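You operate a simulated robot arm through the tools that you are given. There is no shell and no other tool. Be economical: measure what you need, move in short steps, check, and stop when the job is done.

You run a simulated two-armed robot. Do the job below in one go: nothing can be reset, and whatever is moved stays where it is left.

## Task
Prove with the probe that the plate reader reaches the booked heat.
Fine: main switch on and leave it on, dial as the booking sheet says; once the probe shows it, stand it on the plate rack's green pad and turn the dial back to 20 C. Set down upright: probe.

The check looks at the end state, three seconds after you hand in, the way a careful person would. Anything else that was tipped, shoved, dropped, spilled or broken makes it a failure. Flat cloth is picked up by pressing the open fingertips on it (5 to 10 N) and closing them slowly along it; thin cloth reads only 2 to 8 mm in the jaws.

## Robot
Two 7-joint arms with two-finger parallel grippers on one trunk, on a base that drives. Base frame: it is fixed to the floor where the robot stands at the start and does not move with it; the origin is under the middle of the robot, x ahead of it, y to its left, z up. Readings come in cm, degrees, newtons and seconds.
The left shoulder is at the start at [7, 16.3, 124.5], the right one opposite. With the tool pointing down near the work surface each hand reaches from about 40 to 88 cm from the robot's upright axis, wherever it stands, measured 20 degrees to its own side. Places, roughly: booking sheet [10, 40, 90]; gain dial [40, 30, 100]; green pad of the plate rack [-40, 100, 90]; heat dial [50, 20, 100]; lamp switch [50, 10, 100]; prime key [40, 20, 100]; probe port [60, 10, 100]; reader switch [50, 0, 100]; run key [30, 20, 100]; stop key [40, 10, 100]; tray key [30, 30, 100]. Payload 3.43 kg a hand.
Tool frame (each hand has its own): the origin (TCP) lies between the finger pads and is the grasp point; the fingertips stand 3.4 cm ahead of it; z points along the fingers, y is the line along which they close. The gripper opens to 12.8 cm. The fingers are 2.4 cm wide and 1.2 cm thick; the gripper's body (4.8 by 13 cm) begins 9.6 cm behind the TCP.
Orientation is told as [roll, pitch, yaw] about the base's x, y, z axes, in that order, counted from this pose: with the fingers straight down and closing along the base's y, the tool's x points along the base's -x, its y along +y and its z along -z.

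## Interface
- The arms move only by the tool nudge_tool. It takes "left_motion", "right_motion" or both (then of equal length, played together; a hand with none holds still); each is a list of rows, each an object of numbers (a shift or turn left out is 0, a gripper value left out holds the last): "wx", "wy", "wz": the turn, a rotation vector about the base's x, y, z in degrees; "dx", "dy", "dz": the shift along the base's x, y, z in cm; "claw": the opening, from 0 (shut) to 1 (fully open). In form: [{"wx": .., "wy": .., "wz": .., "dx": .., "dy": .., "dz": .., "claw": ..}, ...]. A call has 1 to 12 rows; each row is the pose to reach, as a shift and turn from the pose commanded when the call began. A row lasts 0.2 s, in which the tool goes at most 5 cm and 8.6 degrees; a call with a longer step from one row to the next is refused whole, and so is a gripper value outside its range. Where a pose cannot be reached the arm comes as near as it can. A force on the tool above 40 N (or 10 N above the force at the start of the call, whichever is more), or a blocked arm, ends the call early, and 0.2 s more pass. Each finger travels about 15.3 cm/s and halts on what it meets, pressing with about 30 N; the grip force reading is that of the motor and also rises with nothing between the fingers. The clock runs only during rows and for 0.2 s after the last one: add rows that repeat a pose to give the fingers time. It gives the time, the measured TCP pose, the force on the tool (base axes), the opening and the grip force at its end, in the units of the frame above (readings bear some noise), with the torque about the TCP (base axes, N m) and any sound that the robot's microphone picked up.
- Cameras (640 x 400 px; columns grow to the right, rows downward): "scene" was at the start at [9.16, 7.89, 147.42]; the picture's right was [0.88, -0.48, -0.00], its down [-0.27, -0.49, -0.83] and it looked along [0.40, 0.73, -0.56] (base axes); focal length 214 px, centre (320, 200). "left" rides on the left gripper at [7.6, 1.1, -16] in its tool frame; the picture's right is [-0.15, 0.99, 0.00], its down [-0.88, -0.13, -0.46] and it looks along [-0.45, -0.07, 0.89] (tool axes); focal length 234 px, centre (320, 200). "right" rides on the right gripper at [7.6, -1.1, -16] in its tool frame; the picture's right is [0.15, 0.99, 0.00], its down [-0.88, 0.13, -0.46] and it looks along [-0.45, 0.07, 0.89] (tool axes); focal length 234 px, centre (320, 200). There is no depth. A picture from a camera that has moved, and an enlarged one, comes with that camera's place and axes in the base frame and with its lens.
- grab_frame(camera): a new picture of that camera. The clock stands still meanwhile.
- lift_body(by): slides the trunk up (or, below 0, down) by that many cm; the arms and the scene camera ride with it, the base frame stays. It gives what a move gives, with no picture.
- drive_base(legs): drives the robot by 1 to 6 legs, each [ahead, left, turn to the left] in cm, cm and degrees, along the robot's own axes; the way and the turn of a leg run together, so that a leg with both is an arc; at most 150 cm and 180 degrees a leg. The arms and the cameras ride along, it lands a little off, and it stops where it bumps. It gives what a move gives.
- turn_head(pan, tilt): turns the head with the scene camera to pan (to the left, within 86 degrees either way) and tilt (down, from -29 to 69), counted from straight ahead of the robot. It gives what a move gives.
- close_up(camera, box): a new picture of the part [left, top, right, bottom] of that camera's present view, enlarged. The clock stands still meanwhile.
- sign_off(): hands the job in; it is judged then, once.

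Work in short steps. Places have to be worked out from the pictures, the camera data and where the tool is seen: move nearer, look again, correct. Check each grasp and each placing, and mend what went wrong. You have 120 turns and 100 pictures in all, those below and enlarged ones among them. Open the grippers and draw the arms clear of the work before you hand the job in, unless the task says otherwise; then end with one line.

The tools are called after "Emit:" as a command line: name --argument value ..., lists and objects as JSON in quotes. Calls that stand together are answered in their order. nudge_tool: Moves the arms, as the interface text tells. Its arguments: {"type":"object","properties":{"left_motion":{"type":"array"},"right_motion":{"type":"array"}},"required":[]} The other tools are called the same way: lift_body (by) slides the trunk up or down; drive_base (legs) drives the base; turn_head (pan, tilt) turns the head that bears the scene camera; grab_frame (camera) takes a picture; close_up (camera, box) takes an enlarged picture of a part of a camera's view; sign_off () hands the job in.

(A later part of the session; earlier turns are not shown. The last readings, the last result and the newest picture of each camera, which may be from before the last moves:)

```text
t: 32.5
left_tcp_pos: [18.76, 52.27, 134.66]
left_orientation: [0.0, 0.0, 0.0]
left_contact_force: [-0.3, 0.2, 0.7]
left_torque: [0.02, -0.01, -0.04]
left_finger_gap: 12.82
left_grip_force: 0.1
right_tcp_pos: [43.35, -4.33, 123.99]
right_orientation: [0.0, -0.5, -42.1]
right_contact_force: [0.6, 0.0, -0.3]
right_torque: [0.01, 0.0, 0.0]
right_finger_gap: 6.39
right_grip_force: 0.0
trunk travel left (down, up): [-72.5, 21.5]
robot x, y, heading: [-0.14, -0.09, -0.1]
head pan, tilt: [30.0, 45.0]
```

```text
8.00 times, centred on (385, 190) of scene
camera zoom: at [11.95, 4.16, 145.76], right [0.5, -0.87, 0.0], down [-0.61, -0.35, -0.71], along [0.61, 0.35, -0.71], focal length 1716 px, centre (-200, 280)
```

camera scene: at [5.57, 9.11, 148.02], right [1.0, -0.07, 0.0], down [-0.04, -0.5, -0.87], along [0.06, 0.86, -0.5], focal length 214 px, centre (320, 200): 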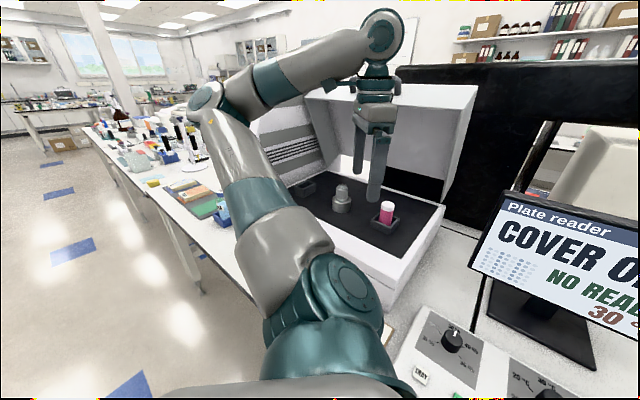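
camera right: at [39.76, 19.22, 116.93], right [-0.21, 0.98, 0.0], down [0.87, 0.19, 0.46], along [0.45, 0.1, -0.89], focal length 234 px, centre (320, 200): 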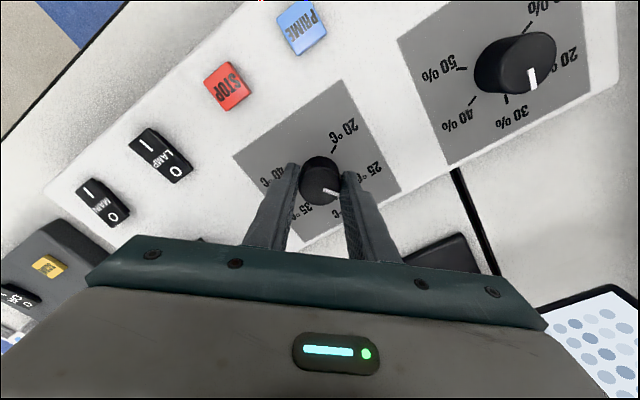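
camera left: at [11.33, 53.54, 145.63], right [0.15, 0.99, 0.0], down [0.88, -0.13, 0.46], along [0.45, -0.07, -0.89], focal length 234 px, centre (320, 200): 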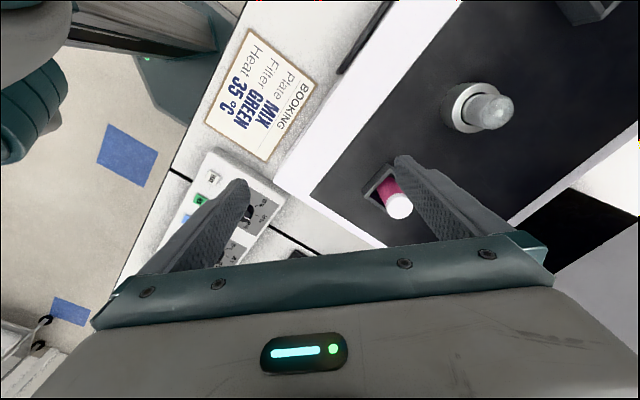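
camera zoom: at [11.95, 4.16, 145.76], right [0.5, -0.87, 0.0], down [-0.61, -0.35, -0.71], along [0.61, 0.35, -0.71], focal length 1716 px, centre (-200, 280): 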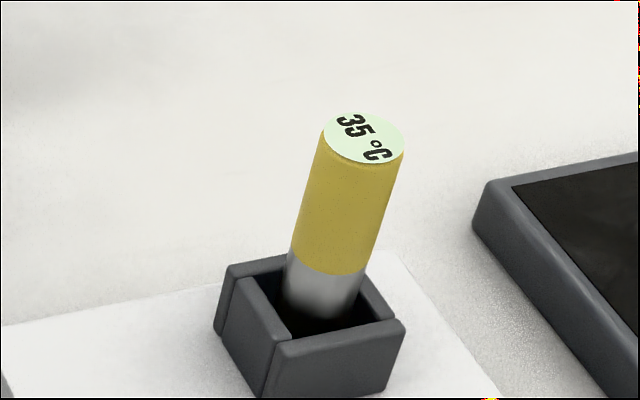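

The probe shows 35 °C. I bring the right hand over the probe near (59.8, 10.1), staying above it, and look.

Emit:
nudge_tool --right_motion '[{"dx": 3, "dy": 3}, {"dx": 6, "dy": 6}, {"dx": 9, "dy": 9, "dz": -1}, {"dx": 12, "dy": 12, "dz": -2}, {"dx": 15, "dy": 14, "dz": -4}, {"dx": 16.4, "dy": 14.4, "dz": -5}, {"dx": 16.4, "dy": 14.4, "dz": -5}]'

Emit:
grab_frame --camera "right"

Emit:
close_up --camera "scene" --box '[300, 110, 460, 250]'

```text
t: 34.1
left_tcp_pos: [18.86, 52.35, 134.62]
left_orientation: [-0.1, 0.0, 0.0]
left_contact_force: [0.6, -0.1, -0.1]
left_torque: [-0.02, -0.01, 0.02]
left_finger_gap: 12.81
left_grip_force: 0.0
right_tcp_pos: [59.74, 10.4, 118.91]
right_orientation: [0.0, -0.4, -42.0]
right_contact_force: [-0.6, 0.2, 0.2]
right_torque: [0.0, -0.02, 0.05]
right_finger_gap: 6.38
right_grip_force: 0.1
trunk travel left (down, up): [-72.5, 21.5]
robot x, y, heading: [-0.03, 0.18, -0.1]
head pan, tilt: [30.0, 45.0]
```

```text
66 pictures are left
camera right: at [53.29, 14.72, 134.89], right [0.55, 0.83, 0.0], down [0.74, -0.49, 0.46], along [0.38, -0.26, -0.89], focal length 234 px, centre (320, 200)
```

right: 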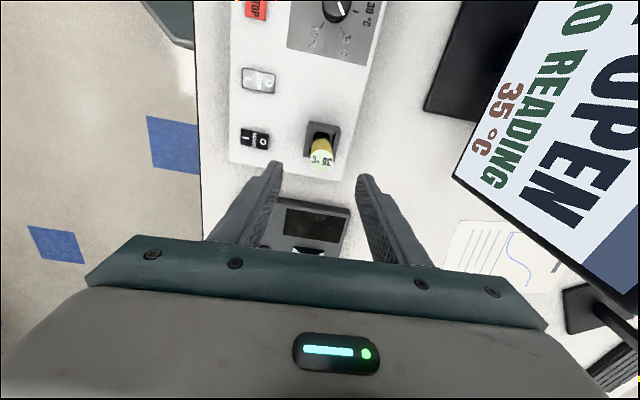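

```text
2.86 times, centred on (380, 180) of scene
camera zoom: at [11.93, 4.18, 145.76], right [0.5, -0.87, 0.0], down [-0.61, -0.35, -0.71], along [0.61, 0.35, -0.71], focal length 613 px, centre (149, 257)
```

zoom: 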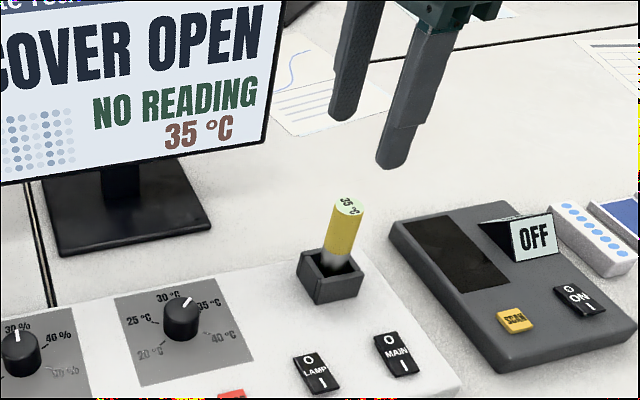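

Triangulated, the probe stands at (60.4, 9.85) with its top at z ≈ 107.2. I centre over it and lower to TCP z ≈ 104.5, then check.

Emit:
nudge_tool --right_motion '[{"dx": 0.65, "dy": -0.55}, {"dx": 0.65, "dy": -0.55, "dz": -4}, {"dx": 0.65, "dy": -0.55, "dz": -8}, {"dx": 0.65, "dy": -0.55, "dz": -11}, {"dx": 0.65, "dy": -0.55, "dz": -12.5}, {"dx": 0.65, "dy": -0.55, "dz": -14}, {"dx": 0.65, "dy": -0.55, "dz": -14}]'

Emit:
grab_frame --camera "right"

Emit:
close_up --camera "scene" --box '[340, 140, 440, 240]'

```text
t: 35.7
left_tcp_pos: [18.78, 52.41, 134.62]
left_orientation: [0.0, 0.0, 0.0]
left_contact_force: [-0.5, 0.2, 0.5]
left_torque: [0.01, 0.01, -0.02]
left_finger_gap: 12.82
left_grip_force: 0.0
right_tcp_pos: [60.47, 9.67, 104.88]
right_orientation: [-0.2, -0.5, -42.0]
right_contact_force: [-0.6, 0.5, -0.1]
right_torque: [-0.02, 0.0, -0.01]
right_finger_gap: 6.4
right_grip_force: 0.1
trunk travel left (down, up): [-72.5, 21.5]
robot x, y, heading: [0.11, 0.38, -0.1]
head pan, tilt: [30.0, 45.0]
```

```text
64 pictures are left
camera right: at [54.0, 14.09, 120.87], right [0.55, 0.83, 0.0], down [0.74, -0.49, 0.46], along [0.38, -0.26, -0.89], focal length 234 px, centre (320, 200)
```

right: 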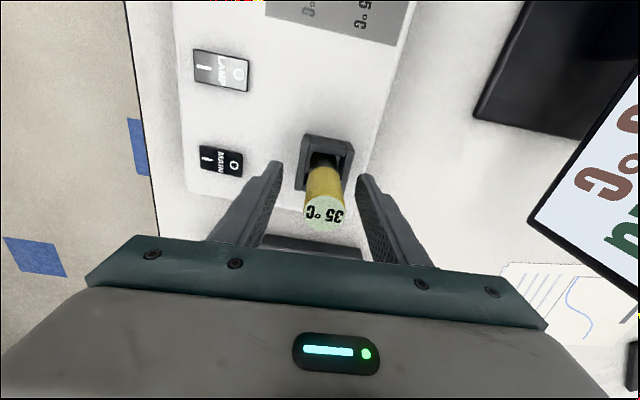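

```text
4.00 times, centred on (390, 190) of scene
camera zoom: at [11.94, 4.16, 145.76], right [0.5, -0.87, 0.0], down [-0.61, -0.35, -0.71], along [0.61, 0.35, -0.71], focal length 858 px, centre (40, 240)
```

zoom: 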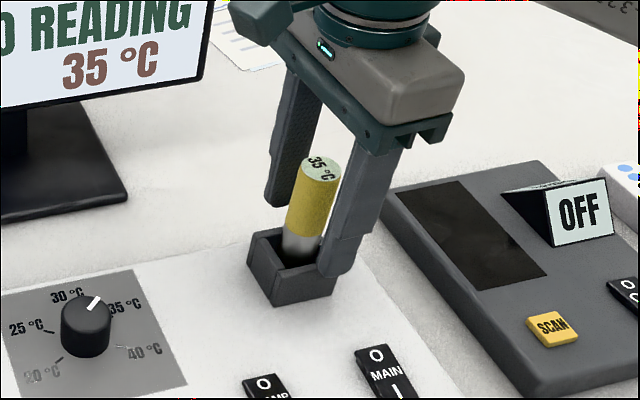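

The probe is centred between the fingers, tips just over the port rim. I close on it.

Emit:
nudge_tool --right_motion '[{"dx": 0.1, "claw": 0.35}, {"dx": 0.1, "claw": 0.25}, {"dx": 0.1, "claw": 0.15}, {"dx": 0.1, "claw": 0.1}, {"dx": 0.1, "claw": 0.1}, {"dx": 0.1, "claw": 0.1}]'

```text
t: 37.1
left_tcp_pos: [18.71, 52.4, 134.62]
left_orientation: [0.0, 0.0, 0.1]
left_contact_force: [-0.3, -0.4, 0.1]
left_torque: [0.02, 0.01, -0.02]
left_finger_gap: 12.8
left_grip_force: 0.0
right_tcp_pos: [60.61, 9.7, 104.96]
right_orientation: [-0.2, -0.4, -42.0]
right_contact_force: [0.4, 0.5, 1.0]
right_torque: [0.04, -0.06, 0.01]
right_finger_gap: 2.69
right_grip_force: 30.1
trunk travel left (down, up): [-72.5, 21.5]
robot x, y, heading: [-0.2, 0.27, 0.3]
head pan, tilt: [30.0, 45.0]
```

Gripped at 2.69 cm. I lift straight up 14 cm and check the probe hangs upright.

Emit:
nudge_tool --right_motion '[{"dz": 1}, {"dz": 3}, {"dz": 6}, {"dz": 9}, {"dz": 12}, {"dz": 14}, {"dz": 14}]'

Emit:
grab_frame --camera "scene"

Emit:
close_up --camera "scene" --box '[340, 80, 480, 220]'

```text
t: 38.7
left_tcp_pos: [18.67, 52.28, 134.57]
left_orientation: [0.0, 0.0, -0.1]
left_contact_force: [0.0, 0.1, 0.2]
left_torque: [0.03, 0.0, 0.01]
left_finger_gap: 12.81
left_grip_force: 0.0
right_tcp_pos: [60.69, 9.64, 118.94]
right_orientation: [-0.2, -0.3, -42.0]
right_contact_force: [0.8, 0.1, -0.2]
right_torque: [0.01, -0.01, 0.03]
right_finger_gap: 2.64
right_grip_force: 30.5
trunk travel left (down, up): [-72.5, 21.5]
robot x, y, heading: [0.18, -0.17, -0.2]
head pan, tilt: [30.0, 45.0]
```

```text
62 pictures are left
camera scene: at [12.0, 4.16, 145.75], right [0.5, -0.87, 0.0], down [-0.61, -0.35, -0.71], along [0.61, 0.35, -0.71], focal length 214 px, centre (320, 200)
```

scene: 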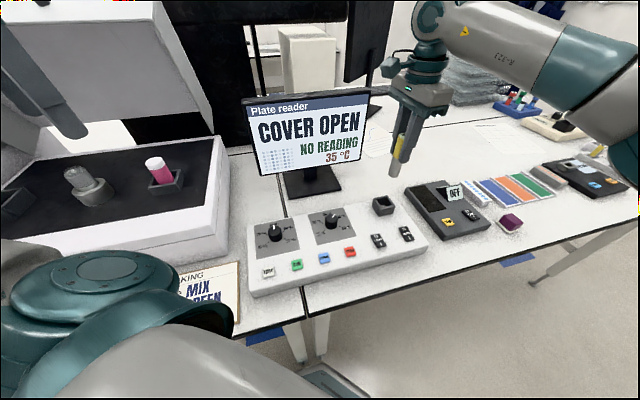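

```text
2.86 times, centred on (410, 150) of scene
camera zoom: at [12.0, 4.16, 145.75], right [0.5, -0.87, 0.0], down [-0.61, -0.35, -0.71], along [0.61, 0.35, -0.71], focal length 613 px, centre (63, 343)
```

zoom: 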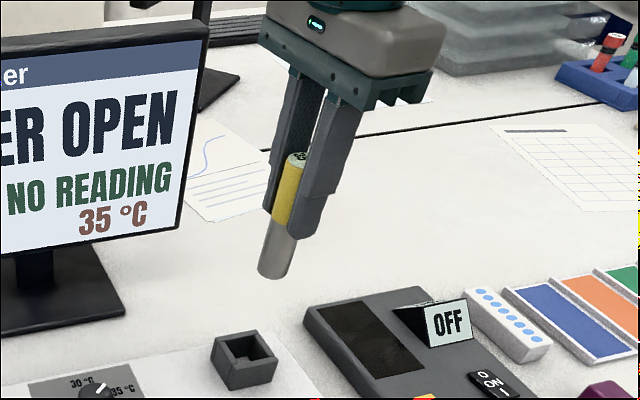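

The probe is held upright and the port is empty. While the right hand holds it off to the right, I bring the left hand over the heat dial, pre-turning it for the turn back.

Emit:
nudge_tool --right_motion '[{"dz": 2}, {"dz": 4, "dy": -1}, {"dz": 5, "dx": -1, "dy": -4}, {"dz": 5, "dx": -2, "dy": -7}, {"dz": 5, "dx": -3, "dy": -10}, {"dz": 5, "dx": -4, "dy": -13}, {"dz": 5, "dx": -5, "dy": -16}, {"dz": 5, "dx": -6, "dy": -19}, {"dz": 5, "dx": -7, "dy": -22}, {"dz": 5, "dx": -8, "dy": -25}, {"dz": 5, "dx": -9, "dy": -27}, {"dz": 5, "dx": -9, "dy": -27}]' --left_motion '[{"dx": 4, "dy": -1}, {"dx": 8, "dy": -2}, {"dx": 12, "dy": -3}, {"dx": 16, "dy": -4}, {"dx": 19, "dy": -7, "wz": -8}, {"dx": 21, "dy": -11, "wz": -16}, {"dx": 23, "dy": -15, "wz": -24, "claw": 0.55}, {"dx": 25, "dy": -19, "wz": -32, "claw": 0.55}, {"dx": 27, "dy": -23, "wz": -40, "claw": 0.55}, {"dx": 28, "dy": -27, "wz": -48, "claw": 0.55}, {"dx": 28.6, "dy": -31, "wz": -56, "claw": 0.55}, {"dx": 28.6, "dy": -31.7, "wz": -64, "claw": 0.55}]'

Emit:
grab_frame --camera "left"

Emit:
grab_frame --camera "scene"

```text
t: 41.3
left_tcp_pos: [47.38, 20.6, 134.72]
left_orientation: [0.1, -0.1, -64.1]
left_contact_force: [-0.1, -0.2, 0.9]
left_torque: [0.0, 0.01, 0.0]
left_finger_gap: 7.04
left_grip_force: 0.0
right_tcp_pos: [51.56, -17.08, 123.86]
right_orientation: [-0.2, -0.6, -42.0]
right_contact_force: [0.0, 0.0, -0.5]
right_torque: [-0.06, 0.0, -0.01]
right_finger_gap: 2.66
right_grip_force: 29.7
trunk travel left (down, up): [-72.5, 21.5]
robot x, y, heading: [-0.08, -0.07, 0.1]
head pan, tilt: [30.0, 45.0]
```

```text
60 pictures are left
camera left: at [45.2, 28.05, 150.59], right [0.95, 0.3, 0.0], down [0.27, -0.85, 0.46], along [0.14, -0.44, -0.89], focal length 234 px, centre (320, 200)
```

left: 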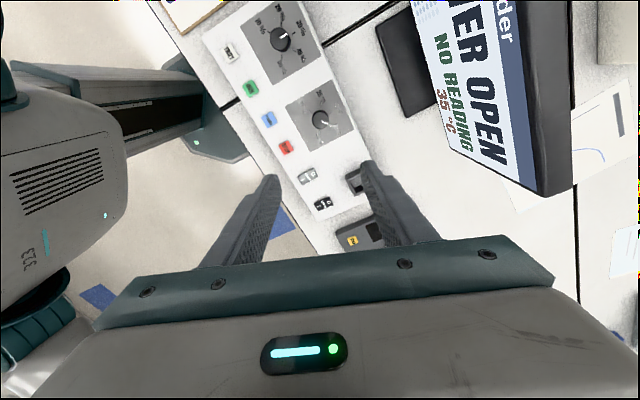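

```text
59 pictures are left
camera scene: at [12.03, 4.3, 145.75], right [0.5, -0.87, 0.0], down [-0.61, -0.35, -0.71], along [0.61, 0.35, -0.71], focal length 214 px, centre (320, 200)
```

scene: 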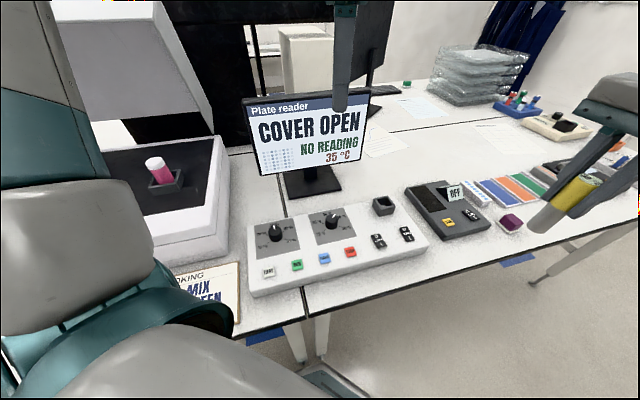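

Clear path. I lower the left hand to z ≈ 113 over the dial while turning to yaw -86°, then check centring.

Emit:
nudge_tool --left_motion '[{"wz": -8, "dz": -4}, {"wz": -16, "dz": -8}, {"wz": -22, "dz": -12}, {"wz": -22, "dz": -16}, {"wz": -22, "dz": -20}, {"wz": -22, "dz": -23}, {"wz": -22, "dz": -23}]'

Emit:
grab_frame --camera "left"

```text
t: 42.9
left_tcp_pos: [47.31, 20.6, 111.57]
left_orientation: [0.0, 0.0, -86.0]
left_contact_force: [0.1, -0.6, -0.2]
left_torque: [0.01, 0.01, -0.01]
left_finger_gap: 7.04
left_grip_force: 0.1
right_tcp_pos: [51.44, -17.43, 123.86]
right_orientation: [-0.1, -0.4, -42.0]
right_contact_force: [-0.7, 0.1, -0.5]
right_torque: [0.01, -0.02, -0.01]
right_finger_gap: 2.69
right_grip_force: 29.9
trunk travel left (down, up): [-72.5, 21.5]
robot x, y, heading: [0.12, -0.28, 0.0]
head pan, tilt: [30.0, 45.0]
```

```text
58 pictures are left
camera left: at [47.94, 28.35, 127.58], right [1.0, -0.08, 0.0], down [-0.07, -0.89, 0.46], along [-0.03, -0.45, -0.89], focal length 234 px, centre (320, 200)
```

left: 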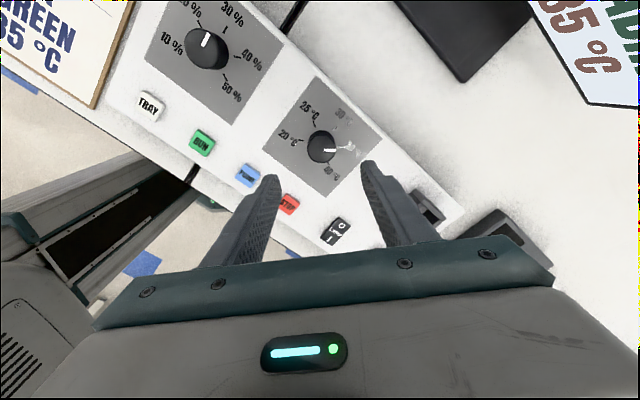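

Dial is at about (47.5, 20.9). I lower around it and close.

Emit:
nudge_tool --left_motion '[{"dx": 0.15, "dy": 0.25, "dz": -3}, {"dx": 0.15, "dy": 0.25, "dz": -6}, {"dx": 0.15, "dy": 0.25, "dz": -8.5}, {"dx": 0.15, "dy": 0.25, "dz": -10}, {"dx": 0.15, "dy": 0.25, "dz": -10.5}, {"dx": 0.15, "dy": 0.25, "dz": -10.5}, {"dx": 0.15, "dy": 0.25, "dz": -10.5, "claw": 0.3}, {"dx": 0.15, "dy": 0.25, "dz": -10.5, "claw": 0.15}, {"dx": 0.15, "dy": 0.25, "dz": -10.5, "claw": 0.15}, {"dx": 0.15, "dy": 0.25, "dz": -10.5, "claw": 0.15}]'

Emit:
close_up --camera "left" --box '[220, 80, 420, 260]'

```text
t: 45.1
left_tcp_pos: [47.45, 20.66, 101.11]
left_orientation: [0.0, 0.0, -86.0]
left_contact_force: [-3.6, -2.4, -3.9]
left_torque: [-0.01, -0.41, -0.04]
left_finger_gap: 3.52
left_grip_force: 45.1
right_tcp_pos: [51.51, -17.37, 123.91]
right_orientation: [0.0, -0.4, -42.0]
right_contact_force: [-0.9, 0.1, -1.1]
right_torque: [0.03, -0.02, -0.02]
right_finger_gap: 2.66
right_grip_force: 29.5
trunk travel left (down, up): [-72.5, 21.5]
robot x, y, heading: [0.0, -0.17, 0.2]
head pan, tilt: [30.0, 45.0]
```

```text
2.22 times, centred on (320, 170) of left
camera zoom: at [48.13, 28.52, 117.15], right [1.0, -0.08, 0.0], down [-0.07, -0.89, 0.46], along [-0.04, -0.45, -0.89], focal length 520 px, centre (320, 267)
```

zoom: 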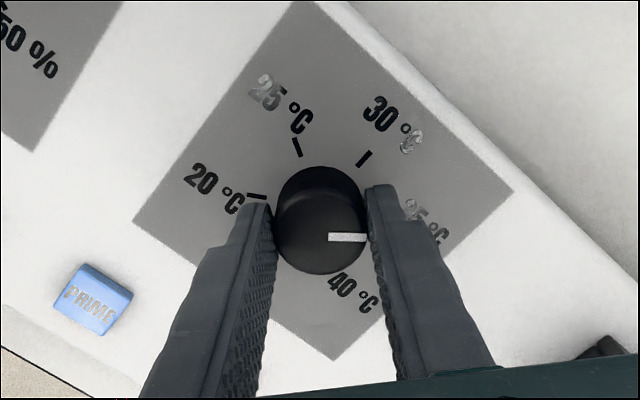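

Gripped at 3.52 cm. I turn counter-clockwise 88° first.

Emit:
nudge_tool --left_motion '[{"wz": 8}, {"wz": 16}, {"wz": 24}, {"wz": 32}, {"wz": 40}, {"wz": 48}, {"wz": 56}, {"wz": 64}, {"wz": 72}, {"wz": 80}, {"wz": 88}, {"wz": 88}]'

```text
t: 47.7
left_tcp_pos: [47.46, 20.78, 101.18]
left_orientation: [0.0, 0.0, 2.1]
left_contact_force: [-13.2, -12.8, -9.1]
left_torque: [-0.85, 1.13, -0.02]
left_finger_gap: 3.55
left_grip_force: 44.8
right_tcp_pos: [51.52, -17.54, 123.88]
right_orientation: [-0.1, -0.2, -42.0]
right_contact_force: [-0.2, -0.3, -0.8]
right_torque: [0.0, 0.01, -0.01]
right_finger_gap: 2.69
right_grip_force: 30.3
trunk travel left (down, up): [-72.5, 21.5]
robot x, y, heading: [-0.13, 0.38, 0.1]
head pan, tilt: [30.0, 45.0]
```

It turned cleanly; I ease the side force and turn on by 76°.

Emit:
nudge_tool --left_motion '[{"wz": 8, "dx": -0.1, "dy": -0.1}, {"wz": 16, "dx": -0.15, "dy": -0.15}, {"wz": 24, "dx": -0.15, "dy": -0.15}, {"wz": 32, "dx": -0.15, "dy": -0.15}, {"wz": 40, "dx": -0.15, "dy": -0.15}, {"wz": 48, "dx": -0.15, "dy": -0.15}, {"wz": 56, "dx": -0.15, "dy": -0.15}, {"wz": 64, "dx": -0.15, "dy": -0.15}, {"wz": 72, "dx": -0.15, "dy": -0.15}, {"wz": 76, "dx": -0.15, "dy": -0.15}, {"wz": 76, "dx": -0.15, "dy": -0.15}]'

Emit:
close_up --camera "left" --box '[220, 80, 420, 260]'

```text
t: 50.1
left_tcp_pos: [47.58, 20.73, 101.16]
left_orientation: [0.0, -0.1, 78.1]
left_contact_force: [2.4, -4.6, -1.1]
left_torque: [0.13, 0.18, 0.02]
left_finger_gap: 3.56
left_grip_force: 45.0
right_tcp_pos: [51.62, -17.52, 123.94]
right_orientation: [-0.2, -0.3, -42.0]
right_contact_force: [0.2, 0.6, -1.7]
right_torque: [0.0, 0.02, -0.02]
right_finger_gap: 2.64
right_grip_force: 30.1
trunk travel left (down, up): [-72.5, 21.5]
robot x, y, heading: [-0.15, 0.21, 0.0]
head pan, tilt: [30.0, 45.0]
```

```text
2.22 times, centred on (320, 170) of left
camera zoom: at [44.87, 13.53, 117.16], right [-0.94, 0.35, 0.0], down [0.31, 0.83, 0.46], along [0.16, 0.43, -0.89], focal length 520 px, centre (320, 267)
```

zoom: 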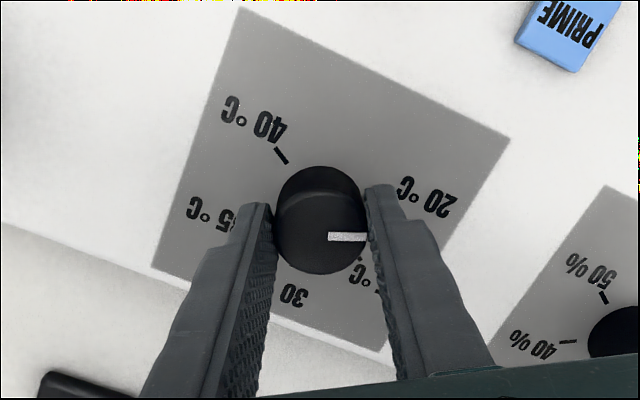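

The pointer seems near the 20 tick; I release and rise to see ticks and pointer clearly.

Emit:
nudge_tool --left_motion '[{"claw": 0.5}, {"claw": 0.5}, {"dz": 4, "claw": 0.5}, {"dz": 8, "claw": 0.5}, {"dz": 11, "claw": 0.5}, {"dz": 11, "claw": 0.5}]'

Emit:
close_up --camera "left" --box '[240, 70, 400, 220]'

Emit:
close_up --camera "scene" --box '[230, 80, 430, 280]'

```text
t: 51.5
left_tcp_pos: [47.51, 20.83, 112.18]
left_orientation: [0.0, 0.1, 78.0]
left_contact_force: [1.3, 0.1, 0.6]
left_torque: [-0.03, 0.03, 0.03]
left_finger_gap: 6.37
left_grip_force: 0.1
right_tcp_pos: [51.53, -17.35, 123.8]
right_orientation: [-0.1, -0.4, -42.0]
right_contact_force: [0.0, -0.5, -1.0]
right_torque: [-0.02, 0.02, 0.01]
right_finger_gap: 2.68
right_grip_force: 29.7
trunk travel left (down, up): [-72.5, 21.5]
robot x, y, heading: [-0.27, -0.14, 0.1]
head pan, tilt: [30.0, 45.0]
```

```text
2.67 times, centred on (320, 145) of left
camera zoom: at [44.81, 13.66, 128.13], right [-0.94, 0.35, 0.0], down [0.31, 0.83, 0.46], along [0.16, 0.43, -0.89], focal length 624 px, centre (320, 347)
```

zoom: 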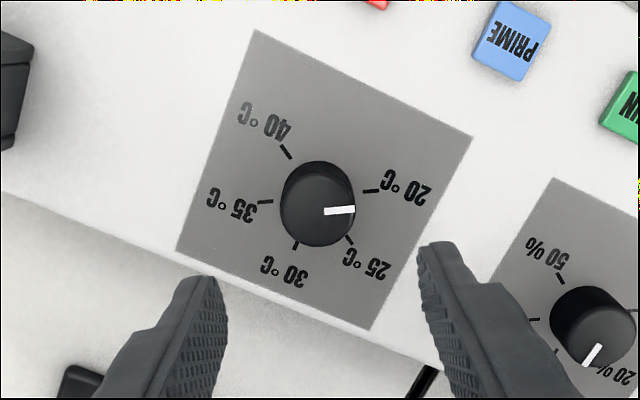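

```text
2.00 times, centred on (330, 180) of scene
camera zoom: at [12.0, 4.15, 145.75], right [0.5, -0.87, 0.0], down [-0.61, -0.35, -0.71], along [0.61, 0.35, -0.71], focal length 429 px, centre (300, 240)
```

zoom: 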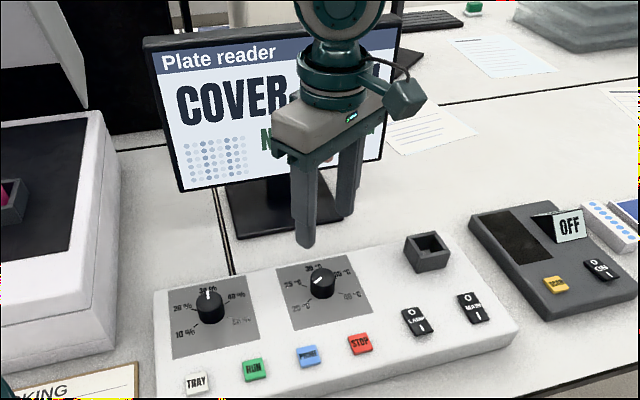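

Ticks 20 and 35 are exactly opposite; the pointer looks parallel to the 20 tick within a few degrees. One enlarged look to be precise.

Emit:
close_up --camera "left" --box '[290, 120, 350, 160]'

```text
10.00 times, centred on (320, 140) of left
camera zoom: at [44.81, 13.66, 128.13], right [-0.94, 0.35, 0.0], down [0.31, 0.83, 0.46], along [0.16, 0.43, -0.89], focal length 2342 px, centre (320, 800)
```

zoom: 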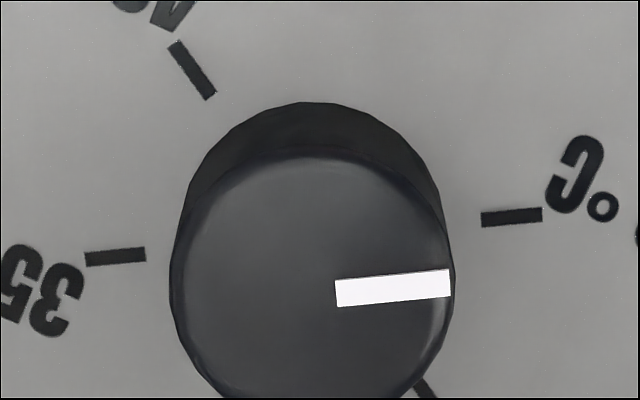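

The pointer matches the 20 tick within 1°. Now I raise the left hand and park it back at the left, ready to drive.

Emit:
nudge_tool --left_motion '[{"dz": 4}, {"dz": 8}, {"dz": 12, "wz": -8}, {"dz": 16, "wz": -16}, {"dz": 18, "dx": -3, "dy": 3, "wz": -24}, {"dz": 18, "dx": -6, "dy": 6, "wz": -32}, {"dz": 18, "dx": -9, "dy": 9, "wz": -40}, {"dz": 18, "dx": -12, "dy": 12, "wz": -48}, {"dz": 18, "dx": -15, "dy": 15, "wz": -56}, {"dz": 18, "dx": -18, "dy": 18, "wz": -64}, {"dz": 18, "dx": -21, "dy": 21, "wz": -72}, {"dz": 18, "dx": -24, "dy": 24, "wz": -78}]'

Emit:
lift_body --by 15

Emit:
grab_frame --camera "scene"

```text
t: 54.1
left_tcp_pos: [23.26, 44.89, 130.12]
left_orientation: [-0.1, 0.0, 0.0]
left_contact_force: [0.3, 0.6, -0.5]
left_torque: [-0.03, -0.02, 0.01]
left_finger_gap: 6.41
left_grip_force: 0.2
right_tcp_pos: [51.54, -17.29, 124.04]
right_orientation: [-0.3, -0.6, -42.0]
right_contact_force: [-0.1, -0.1, 0.0]
right_torque: [-0.01, -0.02, -0.03]
right_finger_gap: 2.64
right_grip_force: 29.9
trunk travel left (down, up): [-72.5, 21.5]
robot x, y, heading: [-0.27, -0.16, -0.0]
head pan, tilt: [30.0, 45.0]
```

```text
t: 55.8
left_tcp_pos: [23.47, 44.84, 145.09]
left_orientation: [0.0, -0.1, 0.0]
left_contact_force: [-0.5, 0.4, -0.4]
left_torque: [0.04, 0.0, 0.02]
left_finger_gap: 6.39
left_grip_force: 0.1
right_tcp_pos: [51.56, -17.35, 138.99]
right_orientation: [-0.2, -0.3, -42.1]
right_contact_force: [-0.3, 0.0, -1.0]
right_torque: [-0.02, -0.01, 0.0]
right_finger_gap: 2.66
right_grip_force: 29.7
trunk travel left (down, up): [-87.5, 6.5]
robot x, y, heading: [0.19, 0.45, 0.0]
head pan, tilt: [30.0, 45.0]
```

```text
52 pictures are left
camera scene: at [11.96, 4.17, 160.75], right [0.5, -0.87, 0.0], down [-0.61, -0.35, -0.71], along [0.61, 0.35, -0.71], focal length 214 px, centre (320, 200)
```

scene: 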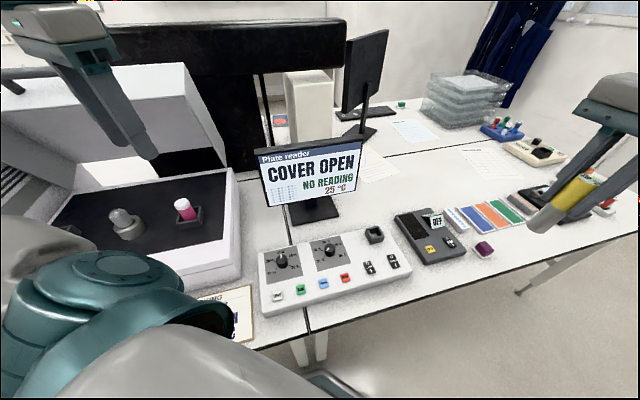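

All in order (reader cooling, switch on). I back 25 cm away from the table and look left toward the rack.

Emit:
drive_base --legs '[[-17, -19, 0]]'

Emit:
turn_head --pan 86 --tilt 25

Emit:
grab_frame --camera "scene"

```text
t: 57.7
left_tcp_pos: [6.71, 25.8, 145.07]
left_orientation: [0.0, 0.1, 0.0]
left_contact_force: [0.2, 0.4, 0.6]
left_torque: [-0.01, 0.0, -0.02]
left_finger_gap: 6.4
left_grip_force: 0.0
right_tcp_pos: [34.79, -36.44, 138.81]
right_orientation: [-0.3, -0.4, -42.1]
right_contact_force: [-0.6, 0.2, -0.9]
right_torque: [0.03, 0.06, 0.0]
right_finger_gap: 2.66
right_grip_force: 30.1
trunk travel left (down, up): [-87.5, 6.5]
robot x, y, heading: [-17.05, -18.97, -0.2]
head pan, tilt: [30.0, 45.0]
```

```text
t: 58.9
left_tcp_pos: [6.66, 25.47, 145.14]
left_orientation: [-0.1, 0.0, 0.0]
left_contact_force: [0.3, 0.1, 0.4]
left_torque: [0.01, 0.01, 0.02]
left_finger_gap: 6.41
left_grip_force: 0.0
right_tcp_pos: [34.66, -36.51, 139.09]
right_orientation: [-0.2, -0.3, -42.2]
right_contact_force: [0.0, -1.0, -0.8]
right_torque: [-0.01, 0.02, -0.02]
right_finger_gap: 2.66
right_grip_force: 29.7
trunk travel left (down, up): [-87.5, 6.5]
robot x, y, heading: [-17.19, -19.04, -0.2]
head pan, tilt: [85.9, 25.0]
```

```text
51 pictures are left
camera scene: at [-11.28, -9.86, 163.81], right [1.0, -0.07, 0.0], down [-0.03, -0.42, -0.91], along [0.07, 0.9, -0.42], focal length 214 px, centre (320, 200)
```

scene: 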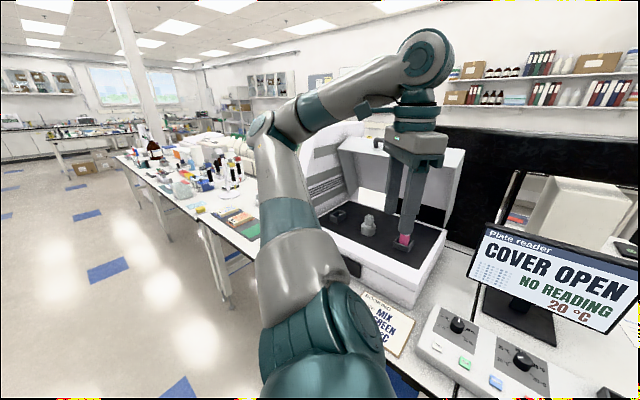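

The rack lies near (-50, 101) and the floor is free. I turn left 68°, then drive along the table about 98 cm, staying back from it.

Emit:
drive_base --legs '[[0, 0, 68], [33.7, 91.8, 0]]'

Emit:
turn_head --pan -10 --tilt 40

Emit:
grab_frame --camera "scene"

```text
t: 67.0
left_tcp_pos: [-121.1, 85.78, 145.26]
left_orientation: [0.0, 0.0, 67.7]
left_contact_force: [-1.1, 0.5, 0.4]
left_torque: [-0.01, -0.04, -0.02]
left_finger_gap: 6.42
left_grip_force: 0.1
right_tcp_pos: [-52.9, 88.27, 138.96]
right_orientation: [-0.1, -0.4, 25.7]
right_contact_force: [0.5, 0.2, -0.6]
right_torque: [0.01, 0.02, -0.01]
right_finger_gap: 2.68
right_grip_force: 29.9
trunk travel left (down, up): [-87.5, 6.5]
robot x, y, heading: [-88.75, 47.11, 67.6]
head pan, tilt: [85.9, 25.0]
```

```text
t: 68.7
left_tcp_pos: [-121.02, 85.96, 145.13]
left_orientation: [0.1, 0.0, 67.6]
left_contact_force: [0.5, -0.6, 0.0]
left_torque: [0.01, -0.01, 0.0]
left_finger_gap: 6.42
left_grip_force: 0.0
right_tcp_pos: [-53.07, 88.29, 139.02]
right_orientation: [-0.2, -0.4, 25.6]
right_contact_force: [-0.6, -0.4, -0.9]
right_torque: [0.03, 0.0, -0.02]
right_finger_gap: 2.68
right_grip_force: 30.1
trunk travel left (down, up): [-87.5, 6.5]
robot x, y, heading: [-88.08, 47.18, 67.6]
head pan, tilt: [-10.0, 40.0]
```

```text
50 pictures are left
camera scene: at [-82.34, 59.13, 161.48], right [0.84, -0.54, 0.0], down [-0.34, -0.54, -0.77], along [0.41, 0.65, -0.64], focal length 214 px, centre (320, 200)
```

scene: 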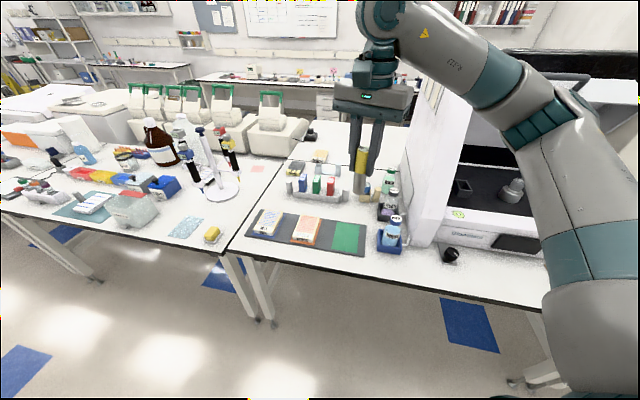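

The plate rack's green pad shows, at about (-43, 101). I zoom in on it.

Emit:
close_up --camera "scene" --box '[240, 130, 440, 280]'

Emit:
grab_frame --camera "right"

```text
2.67 times, centred on (340, 205) of scene
camera zoom: at [-82.34, 59.13, 161.48], right [0.84, -0.54, 0.0], down [-0.34, -0.54, -0.77], along [0.41, 0.65, -0.64], focal length 572 px, centre (267, 187)
```

zoom: 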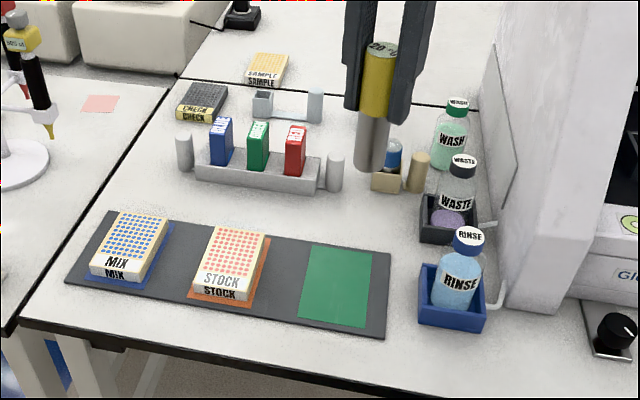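

```text
48 pictures are left
camera right: at [-59.48, 84.02, 154.88], right [-0.56, 0.83, 0.0], down [0.73, 0.5, 0.46], along [0.38, 0.26, -0.89], focal length 234 px, centre (320, 200)
```

right: 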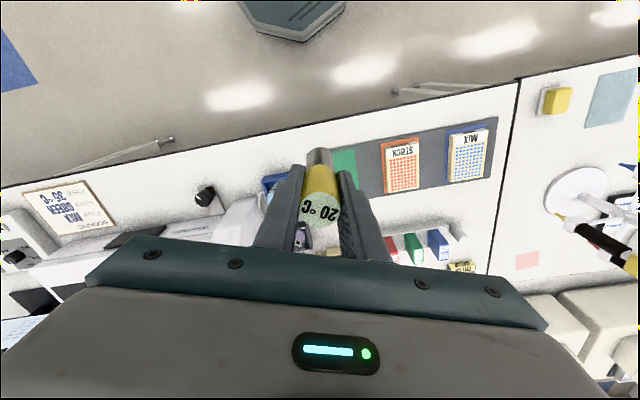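

The probe has cooled in hand to 20 °C, as expected; the 35 °C reading was shown. The pad centre is near (-43.3, 101.1), in the right hand's reach, so I lower the trunk back 15 cm and move over the pad.

Emit:
lift_body --by -15

Emit:
nudge_tool --right_motion '[{"dx": 2.5, "dy": 3.2}, {"dx": 5, "dy": 6.4}, {"dx": 7.5, "dy": 9.6}, {"dx": 9.6, "dy": 12.8}, {"dx": 9.6, "dy": 12.8}, {"dx": 9.6, "dy": 12.8}]'

Emit:
grab_frame --camera "scene"

Emit:
grab_frame --camera "right"

```text
t: 70.4
left_tcp_pos: [-121.15, 85.95, 130.19]
left_orientation: [-0.1, -0.1, 67.6]
left_contact_force: [-0.2, -0.6, -0.6]
left_torque: [0.0, 0.0, 0.01]
left_finger_gap: 6.4
left_grip_force: 0.1
right_tcp_pos: [-53.06, 88.33, 123.87]
right_orientation: [-0.2, -0.4, 25.6]
right_contact_force: [0.7, -0.4, -0.7]
right_torque: [0.01, 0.0, 0.01]
right_finger_gap: 2.67
right_grip_force: 29.8
trunk travel left (down, up): [-72.5, 21.5]
robot x, y, heading: [-88.57, 47.36, 67.9]
head pan, tilt: [-10.0, 40.0]
```

```text
t: 71.8
left_tcp_pos: [-121.13, 85.89, 130.17]
left_orientation: [0.0, 0.0, 67.6]
left_contact_force: [0.0, 0.5, 0.5]
left_torque: [-0.03, 0.0, 0.01]
left_finger_gap: 6.4
left_grip_force: 0.1
right_tcp_pos: [-43.48, 101.1, 123.87]
right_orientation: [-0.2, -0.4, 25.7]
right_contact_force: [0.7, 0.6, -0.8]
right_torque: [0.0, 0.0, -0.02]
right_finger_gap: 2.69
right_grip_force: 30.0
trunk travel left (down, up): [-72.5, 21.5]
robot x, y, heading: [-88.72, 46.81, 67.6]
head pan, tilt: [-10.0, 40.0]
```

```text
47 pictures are left
camera scene: at [-82.34, 59.13, 146.48], right [0.84, -0.54, 0.0], down [-0.34, -0.54, -0.77], along [0.41, 0.65, -0.64], focal length 214 px, centre (320, 200)
```

scene: 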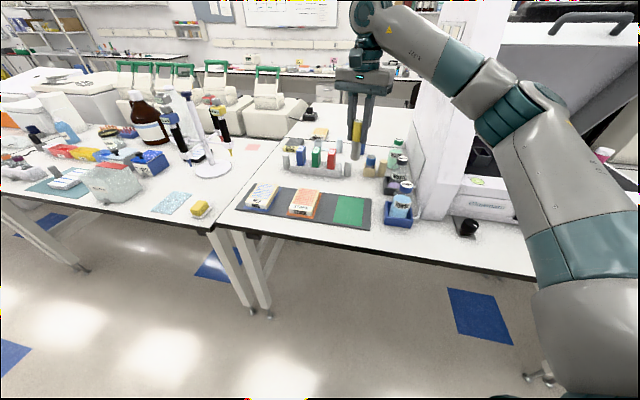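

```text
46 pictures are left
camera right: at [-49.93, 96.82, 139.86], right [-0.56, 0.83, 0.0], down [0.73, 0.5, 0.46], along [0.38, 0.26, -0.89], focal length 234 px, centre (320, 200)
```

right: 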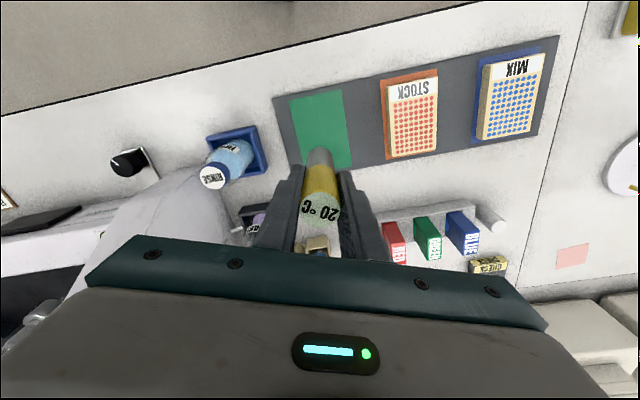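

Both views agree on the pad centre at about (-42.8, 101.8), z ≈ 94. I shift there, lower to TCP z ≈ 106 and check.

Emit:
nudge_tool --right_motion '[{"dx": 0.6, "dy": 0.7, "dz": -3}, {"dx": 0.6, "dy": 0.7, "dz": -7}, {"dx": 0.6, "dy": 0.7, "dz": -11}, {"dx": 0.6, "dy": 0.7, "dz": -15}, {"dx": 0.6, "dy": 0.7, "dz": -17.5}, {"dx": 0.6, "dy": 0.7, "dz": -17.5}]'

Emit:
close_up --camera "scene" --box '[280, 120, 440, 240]'

Emit:
grab_frame --camera "right"

```text
t: 73.2
left_tcp_pos: [-121.22, 85.92, 130.18]
left_orientation: [-0.1, 0.0, 67.6]
left_contact_force: [-0.4, 0.1, -0.3]
left_torque: [0.02, -0.04, -0.02]
left_finger_gap: 6.4
left_grip_force: 0.0
right_tcp_pos: [-42.87, 101.69, 106.32]
right_orientation: [-0.2, -0.4, 25.6]
right_contact_force: [-0.8, -0.1, -0.2]
right_torque: [0.0, -0.03, 0.0]
right_finger_gap: 2.67
right_grip_force: 29.8
trunk travel left (down, up): [-72.5, 21.5]
robot x, y, heading: [-88.39, 47.32, 67.7]
head pan, tilt: [-10.0, 40.0]
```

```text
3.33 times, centred on (360, 180) of scene
camera zoom: at [-82.38, 59.12, 146.49], right [0.84, -0.54, 0.0], down [-0.34, -0.54, -0.77], along [0.41, 0.65, -0.64], focal length 715 px, centre (187, 267)
```

zoom: 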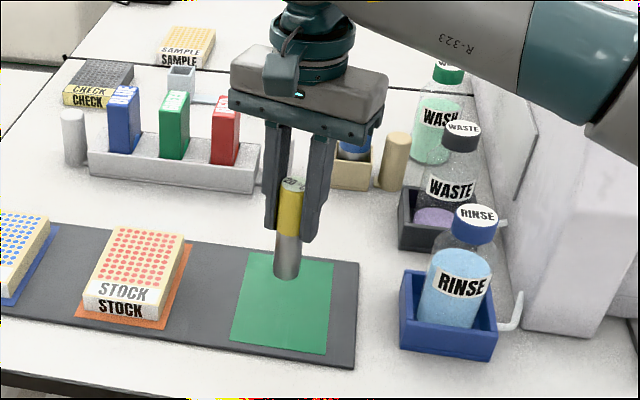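

```text
44 pictures are left
camera right: at [-49.32, 97.5, 122.31], right [-0.56, 0.83, 0.0], down [0.73, 0.5, 0.46], along [0.38, 0.26, -0.89], focal length 234 px, centre (320, 200)
```

right: 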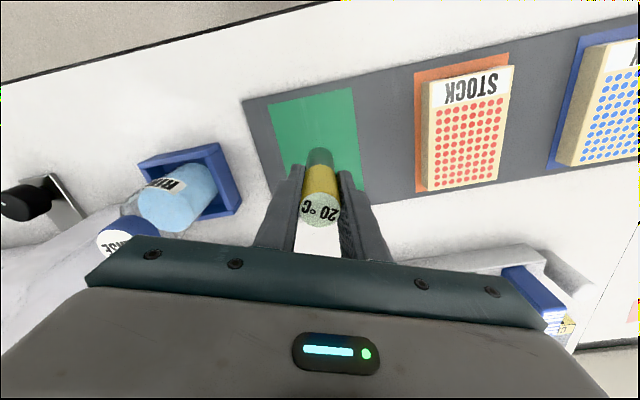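

The probe hangs over the pad's centre with a few cm to go. I lower slowly until contact.

Emit:
nudge_tool --right_motion '[{"dz": -0.6}, {"dz": -1.2}, {"dz": -1.7}, {"dz": -2.1}, {"dz": -2.1}]'

Emit:
close_up --camera "scene" --box '[310, 150, 390, 220]'

```text
t: 74.4
left_tcp_pos: [-121.08, 85.9, 130.15]
left_orientation: [0.0, 0.0, 67.6]
left_contact_force: [-0.2, -0.2, -0.1]
left_torque: [0.0, 0.0, 0.04]
left_finger_gap: 6.39
left_grip_force: 0.2
right_tcp_pos: [-42.82, 101.76, 104.32]
right_orientation: [-0.2, -0.4, 25.6]
right_contact_force: [-0.6, 0.2, -0.9]
right_torque: [0.01, 0.0, 0.0]
right_finger_gap: 2.66
right_grip_force: 30.5
trunk travel left (down, up): [-72.5, 21.5]
robot x, y, heading: [-88.58, 47.43, 67.6]
head pan, tilt: [-10.0, 40.0]
```

```text
5.71 times, centred on (350, 185) of scene
camera zoom: at [-82.35, 59.13, 146.48], right [0.84, -0.54, 0.0], down [-0.34, -0.54, -0.77], along [0.41, 0.65, -0.64], focal length 1226 px, centre (149, 286)
```

zoom: 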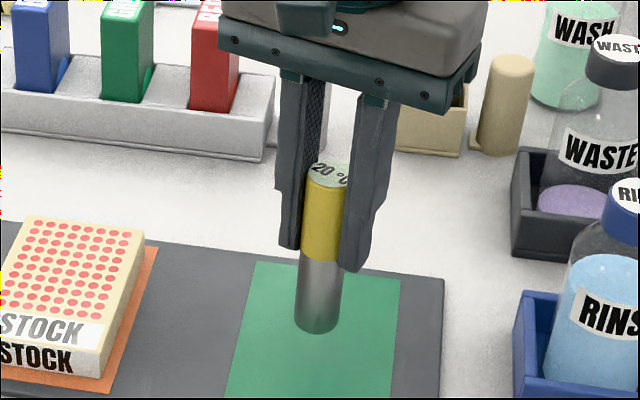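

Emit:
nudge_tool --right_motion '[{"dz": -0.3}, {"dz": -0.6}, {"dz": -0.9}, {"dz": -1.2}, {"dz": -1.2}]'

```text
t: 75.6
left_tcp_pos: [-121.14, 85.95, 130.12]
left_orientation: [0.0, -0.1, 67.6]
left_contact_force: [0.3, 0.2, 1.3]
left_torque: [0.03, -0.02, 0.0]
left_finger_gap: 6.4
left_grip_force: 0.1
right_tcp_pos: [-42.86, 101.74, 103.1]
right_orientation: [-0.2, -0.3, 25.6]
right_contact_force: [-0.6, 0.1, -0.7]
right_torque: [-0.01, 0.01, 0.02]
right_finger_gap: 2.65
right_grip_force: 29.6
trunk travel left (down, up): [-72.5, 21.5]
robot x, y, heading: [-88.46, 47.42, 67.4]
head pan, tilt: [-10.0, 40.0]
```

No contact yet; I go on in small steps.

Emit:
nudge_tool --right_motion '[{"dz": -0.2}, {"dz": -0.4}, {"dz": -0.6}, {"dz": -0.8}, {"dz": -0.8}]'

Emit:
close_up --camera "scene" --box '[310, 150, 390, 220]'

```text
t: 76.8
left_tcp_pos: [-121.04, 85.91, 130.2]
left_orientation: [0.0, 0.0, 67.6]
left_contact_force: [-0.3, -0.4, 0.0]
left_torque: [0.02, -0.02, 0.0]
left_finger_gap: 6.4
left_grip_force: 0.1
right_tcp_pos: [-42.91, 101.86, 102.3]
right_orientation: [-0.2, -0.3, 25.7]
right_contact_force: [0.4, 0.0, -0.2]
right_torque: [-0.01, -0.03, 0.01]
right_finger_gap: 2.67
right_grip_force: 30.4
trunk travel left (down, up): [-72.5, 21.5]
robot x, y, heading: [-88.53, 46.95, 67.3]
head pan, tilt: [-10.0, 40.0]
```

```text
5.71 times, centred on (350, 185) of scene
camera zoom: at [-82.34, 59.14, 146.48], right [0.84, -0.54, 0.0], down [-0.34, -0.54, -0.77], along [0.41, 0.65, -0.64], focal length 1226 px, centre (149, 286)
```

zoom: 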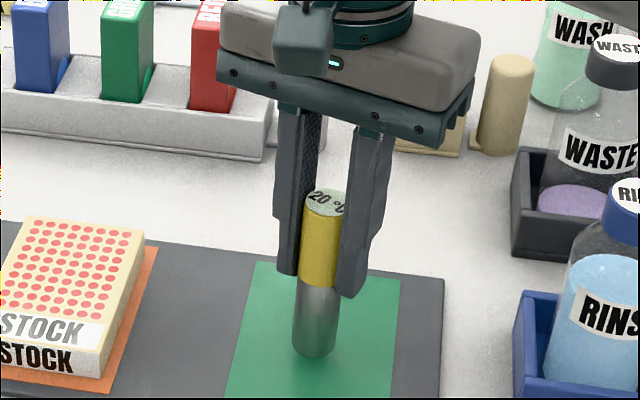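

Emit:
nudge_tool --right_motion '[{"dz": -0.2}, {"dz": -0.4}, {"dz": -0.6}, {"dz": -0.8}, {"dz": -0.8}]'

```text
t: 78.0
left_tcp_pos: [-121.1, 85.82, 130.17]
left_orientation: [0.0, 0.0, 67.6]
left_contact_force: [0.3, -0.9, 0.2]
left_torque: [-0.04, 0.01, 0.01]
left_finger_gap: 6.38
left_grip_force: 0.1
right_tcp_pos: [-42.88, 101.66, 101.42]
right_orientation: [-0.2, -0.3, 25.5]
right_contact_force: [0.2, 0.3, -1.2]
right_torque: [0.0, -0.01, 0.01]
right_finger_gap: 2.68
right_grip_force: 30.4
trunk travel left (down, up): [-72.5, 21.5]
robot x, y, heading: [-88.7, 46.94, 67.6]
head pan, tilt: [-10.0, 40.0]
```

Emit:
nudge_tool --right_motion '[{"dz": -0.2}, {"dz": -0.4}, {"dz": -0.6}, {"dz": -0.8}, {"dz": -0.8}]'

Emit:
close_up --camera "scene" --box '[310, 160, 390, 230]'

Emit:
grab_frame --camera "right"

```text
t: 79.2
left_tcp_pos: [-121.28, 85.72, 130.25]
left_orientation: [0.0, -0.1, 67.6]
left_contact_force: [-0.5, 0.5, 0.2]
left_torque: [0.01, -0.02, 0.05]
left_finger_gap: 6.4
left_grip_force: 0.1
right_tcp_pos: [-43.01, 101.66, 101.06]
right_orientation: [0.0, -0.6, 25.7]
right_contact_force: [2.3, 1.8, 23.8]
right_torque: [0.14, 0.01, -0.02]
right_finger_gap: 2.73
right_grip_force: 30.1
trunk travel left (down, up): [-72.5, 21.5]
robot x, y, heading: [-88.65, 47.44, 67.6]
head pan, tilt: [-10.0, 40.0]
```

```text
5.71 times, centred on (350, 195) of scene
camera zoom: at [-82.52, 58.92, 146.52], right [0.84, -0.54, 0.0], down [-0.34, -0.54, -0.77], along [0.41, 0.65, -0.64], focal length 1226 px, centre (149, 229)
```

zoom: 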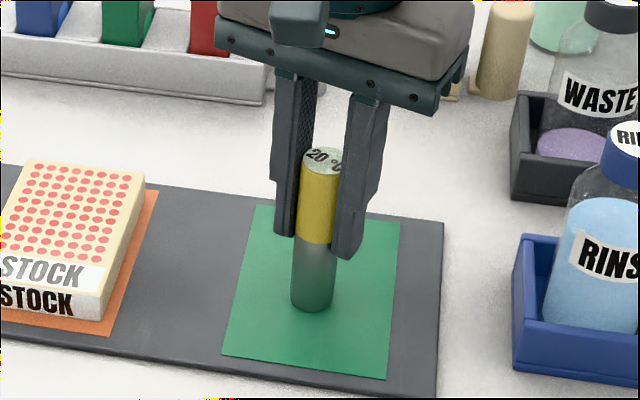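

```text
40 pictures are left
camera right: at [-49.45, 97.38, 116.92], right [-0.56, 0.83, 0.0], down [0.73, 0.5, 0.46], along [0.39, 0.26, -0.89], focal length 234 px, centre (320, 200)
```

right: 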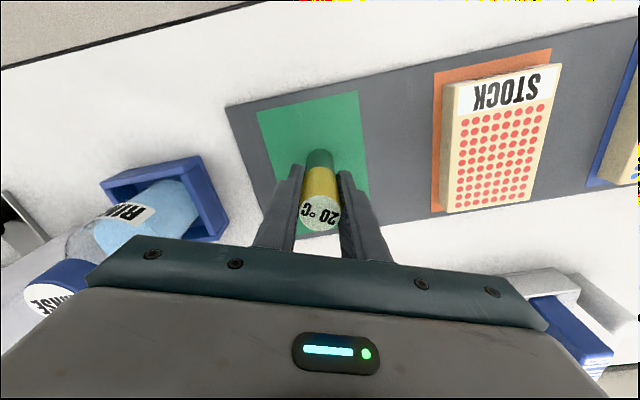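

Contact: the probe stands pressed on the pad near its centre. I ease the push, open slowly and rise straight up.

Emit:
nudge_tool --right_motion '[{"dz": 0.3}, {"dz": 0.4}, {"dz": 0.4, "claw": 0.22}, {"dz": 0.4, "claw": 0.24}, {"dz": 0.4, "claw": 0.3}, {"dz": 0.4, "claw": 0.4}, {"dz": 0.4, "claw": 0.45}, {"dz": 0.4, "claw": 0.45}]'

Emit:
close_up --camera "scene" --box '[310, 160, 390, 230]'

```text
t: 81.0
left_tcp_pos: [-121.06, 85.89, 130.09]
left_orientation: [0.0, 0.0, 67.6]
left_contact_force: [0.0, -0.5, -0.6]
left_torque: [-0.03, -0.02, -0.03]
left_finger_gap: 6.38
left_grip_force: 0.0
right_tcp_pos: [-42.82, 101.75, 101.11]
right_orientation: [-0.3, -0.4, 25.7]
right_contact_force: [-0.8, 0.0, -0.6]
right_torque: [-0.04, 0.02, -0.01]
right_finger_gap: 5.76
right_grip_force: 0.0
trunk travel left (down, up): [-72.5, 21.5]
robot x, y, heading: [-88.74, 47.12, 67.5]
head pan, tilt: [-10.0, 40.0]
```

```text
5.71 times, centred on (350, 195) of scene
camera zoom: at [-82.34, 59.13, 146.48], right [0.84, -0.54, 0.0], down [-0.34, -0.54, -0.77], along [0.41, 0.65, -0.64], focal length 1226 px, centre (149, 229)
```

zoom: 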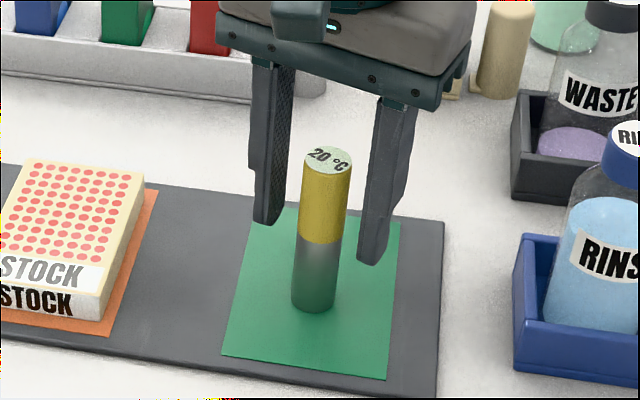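

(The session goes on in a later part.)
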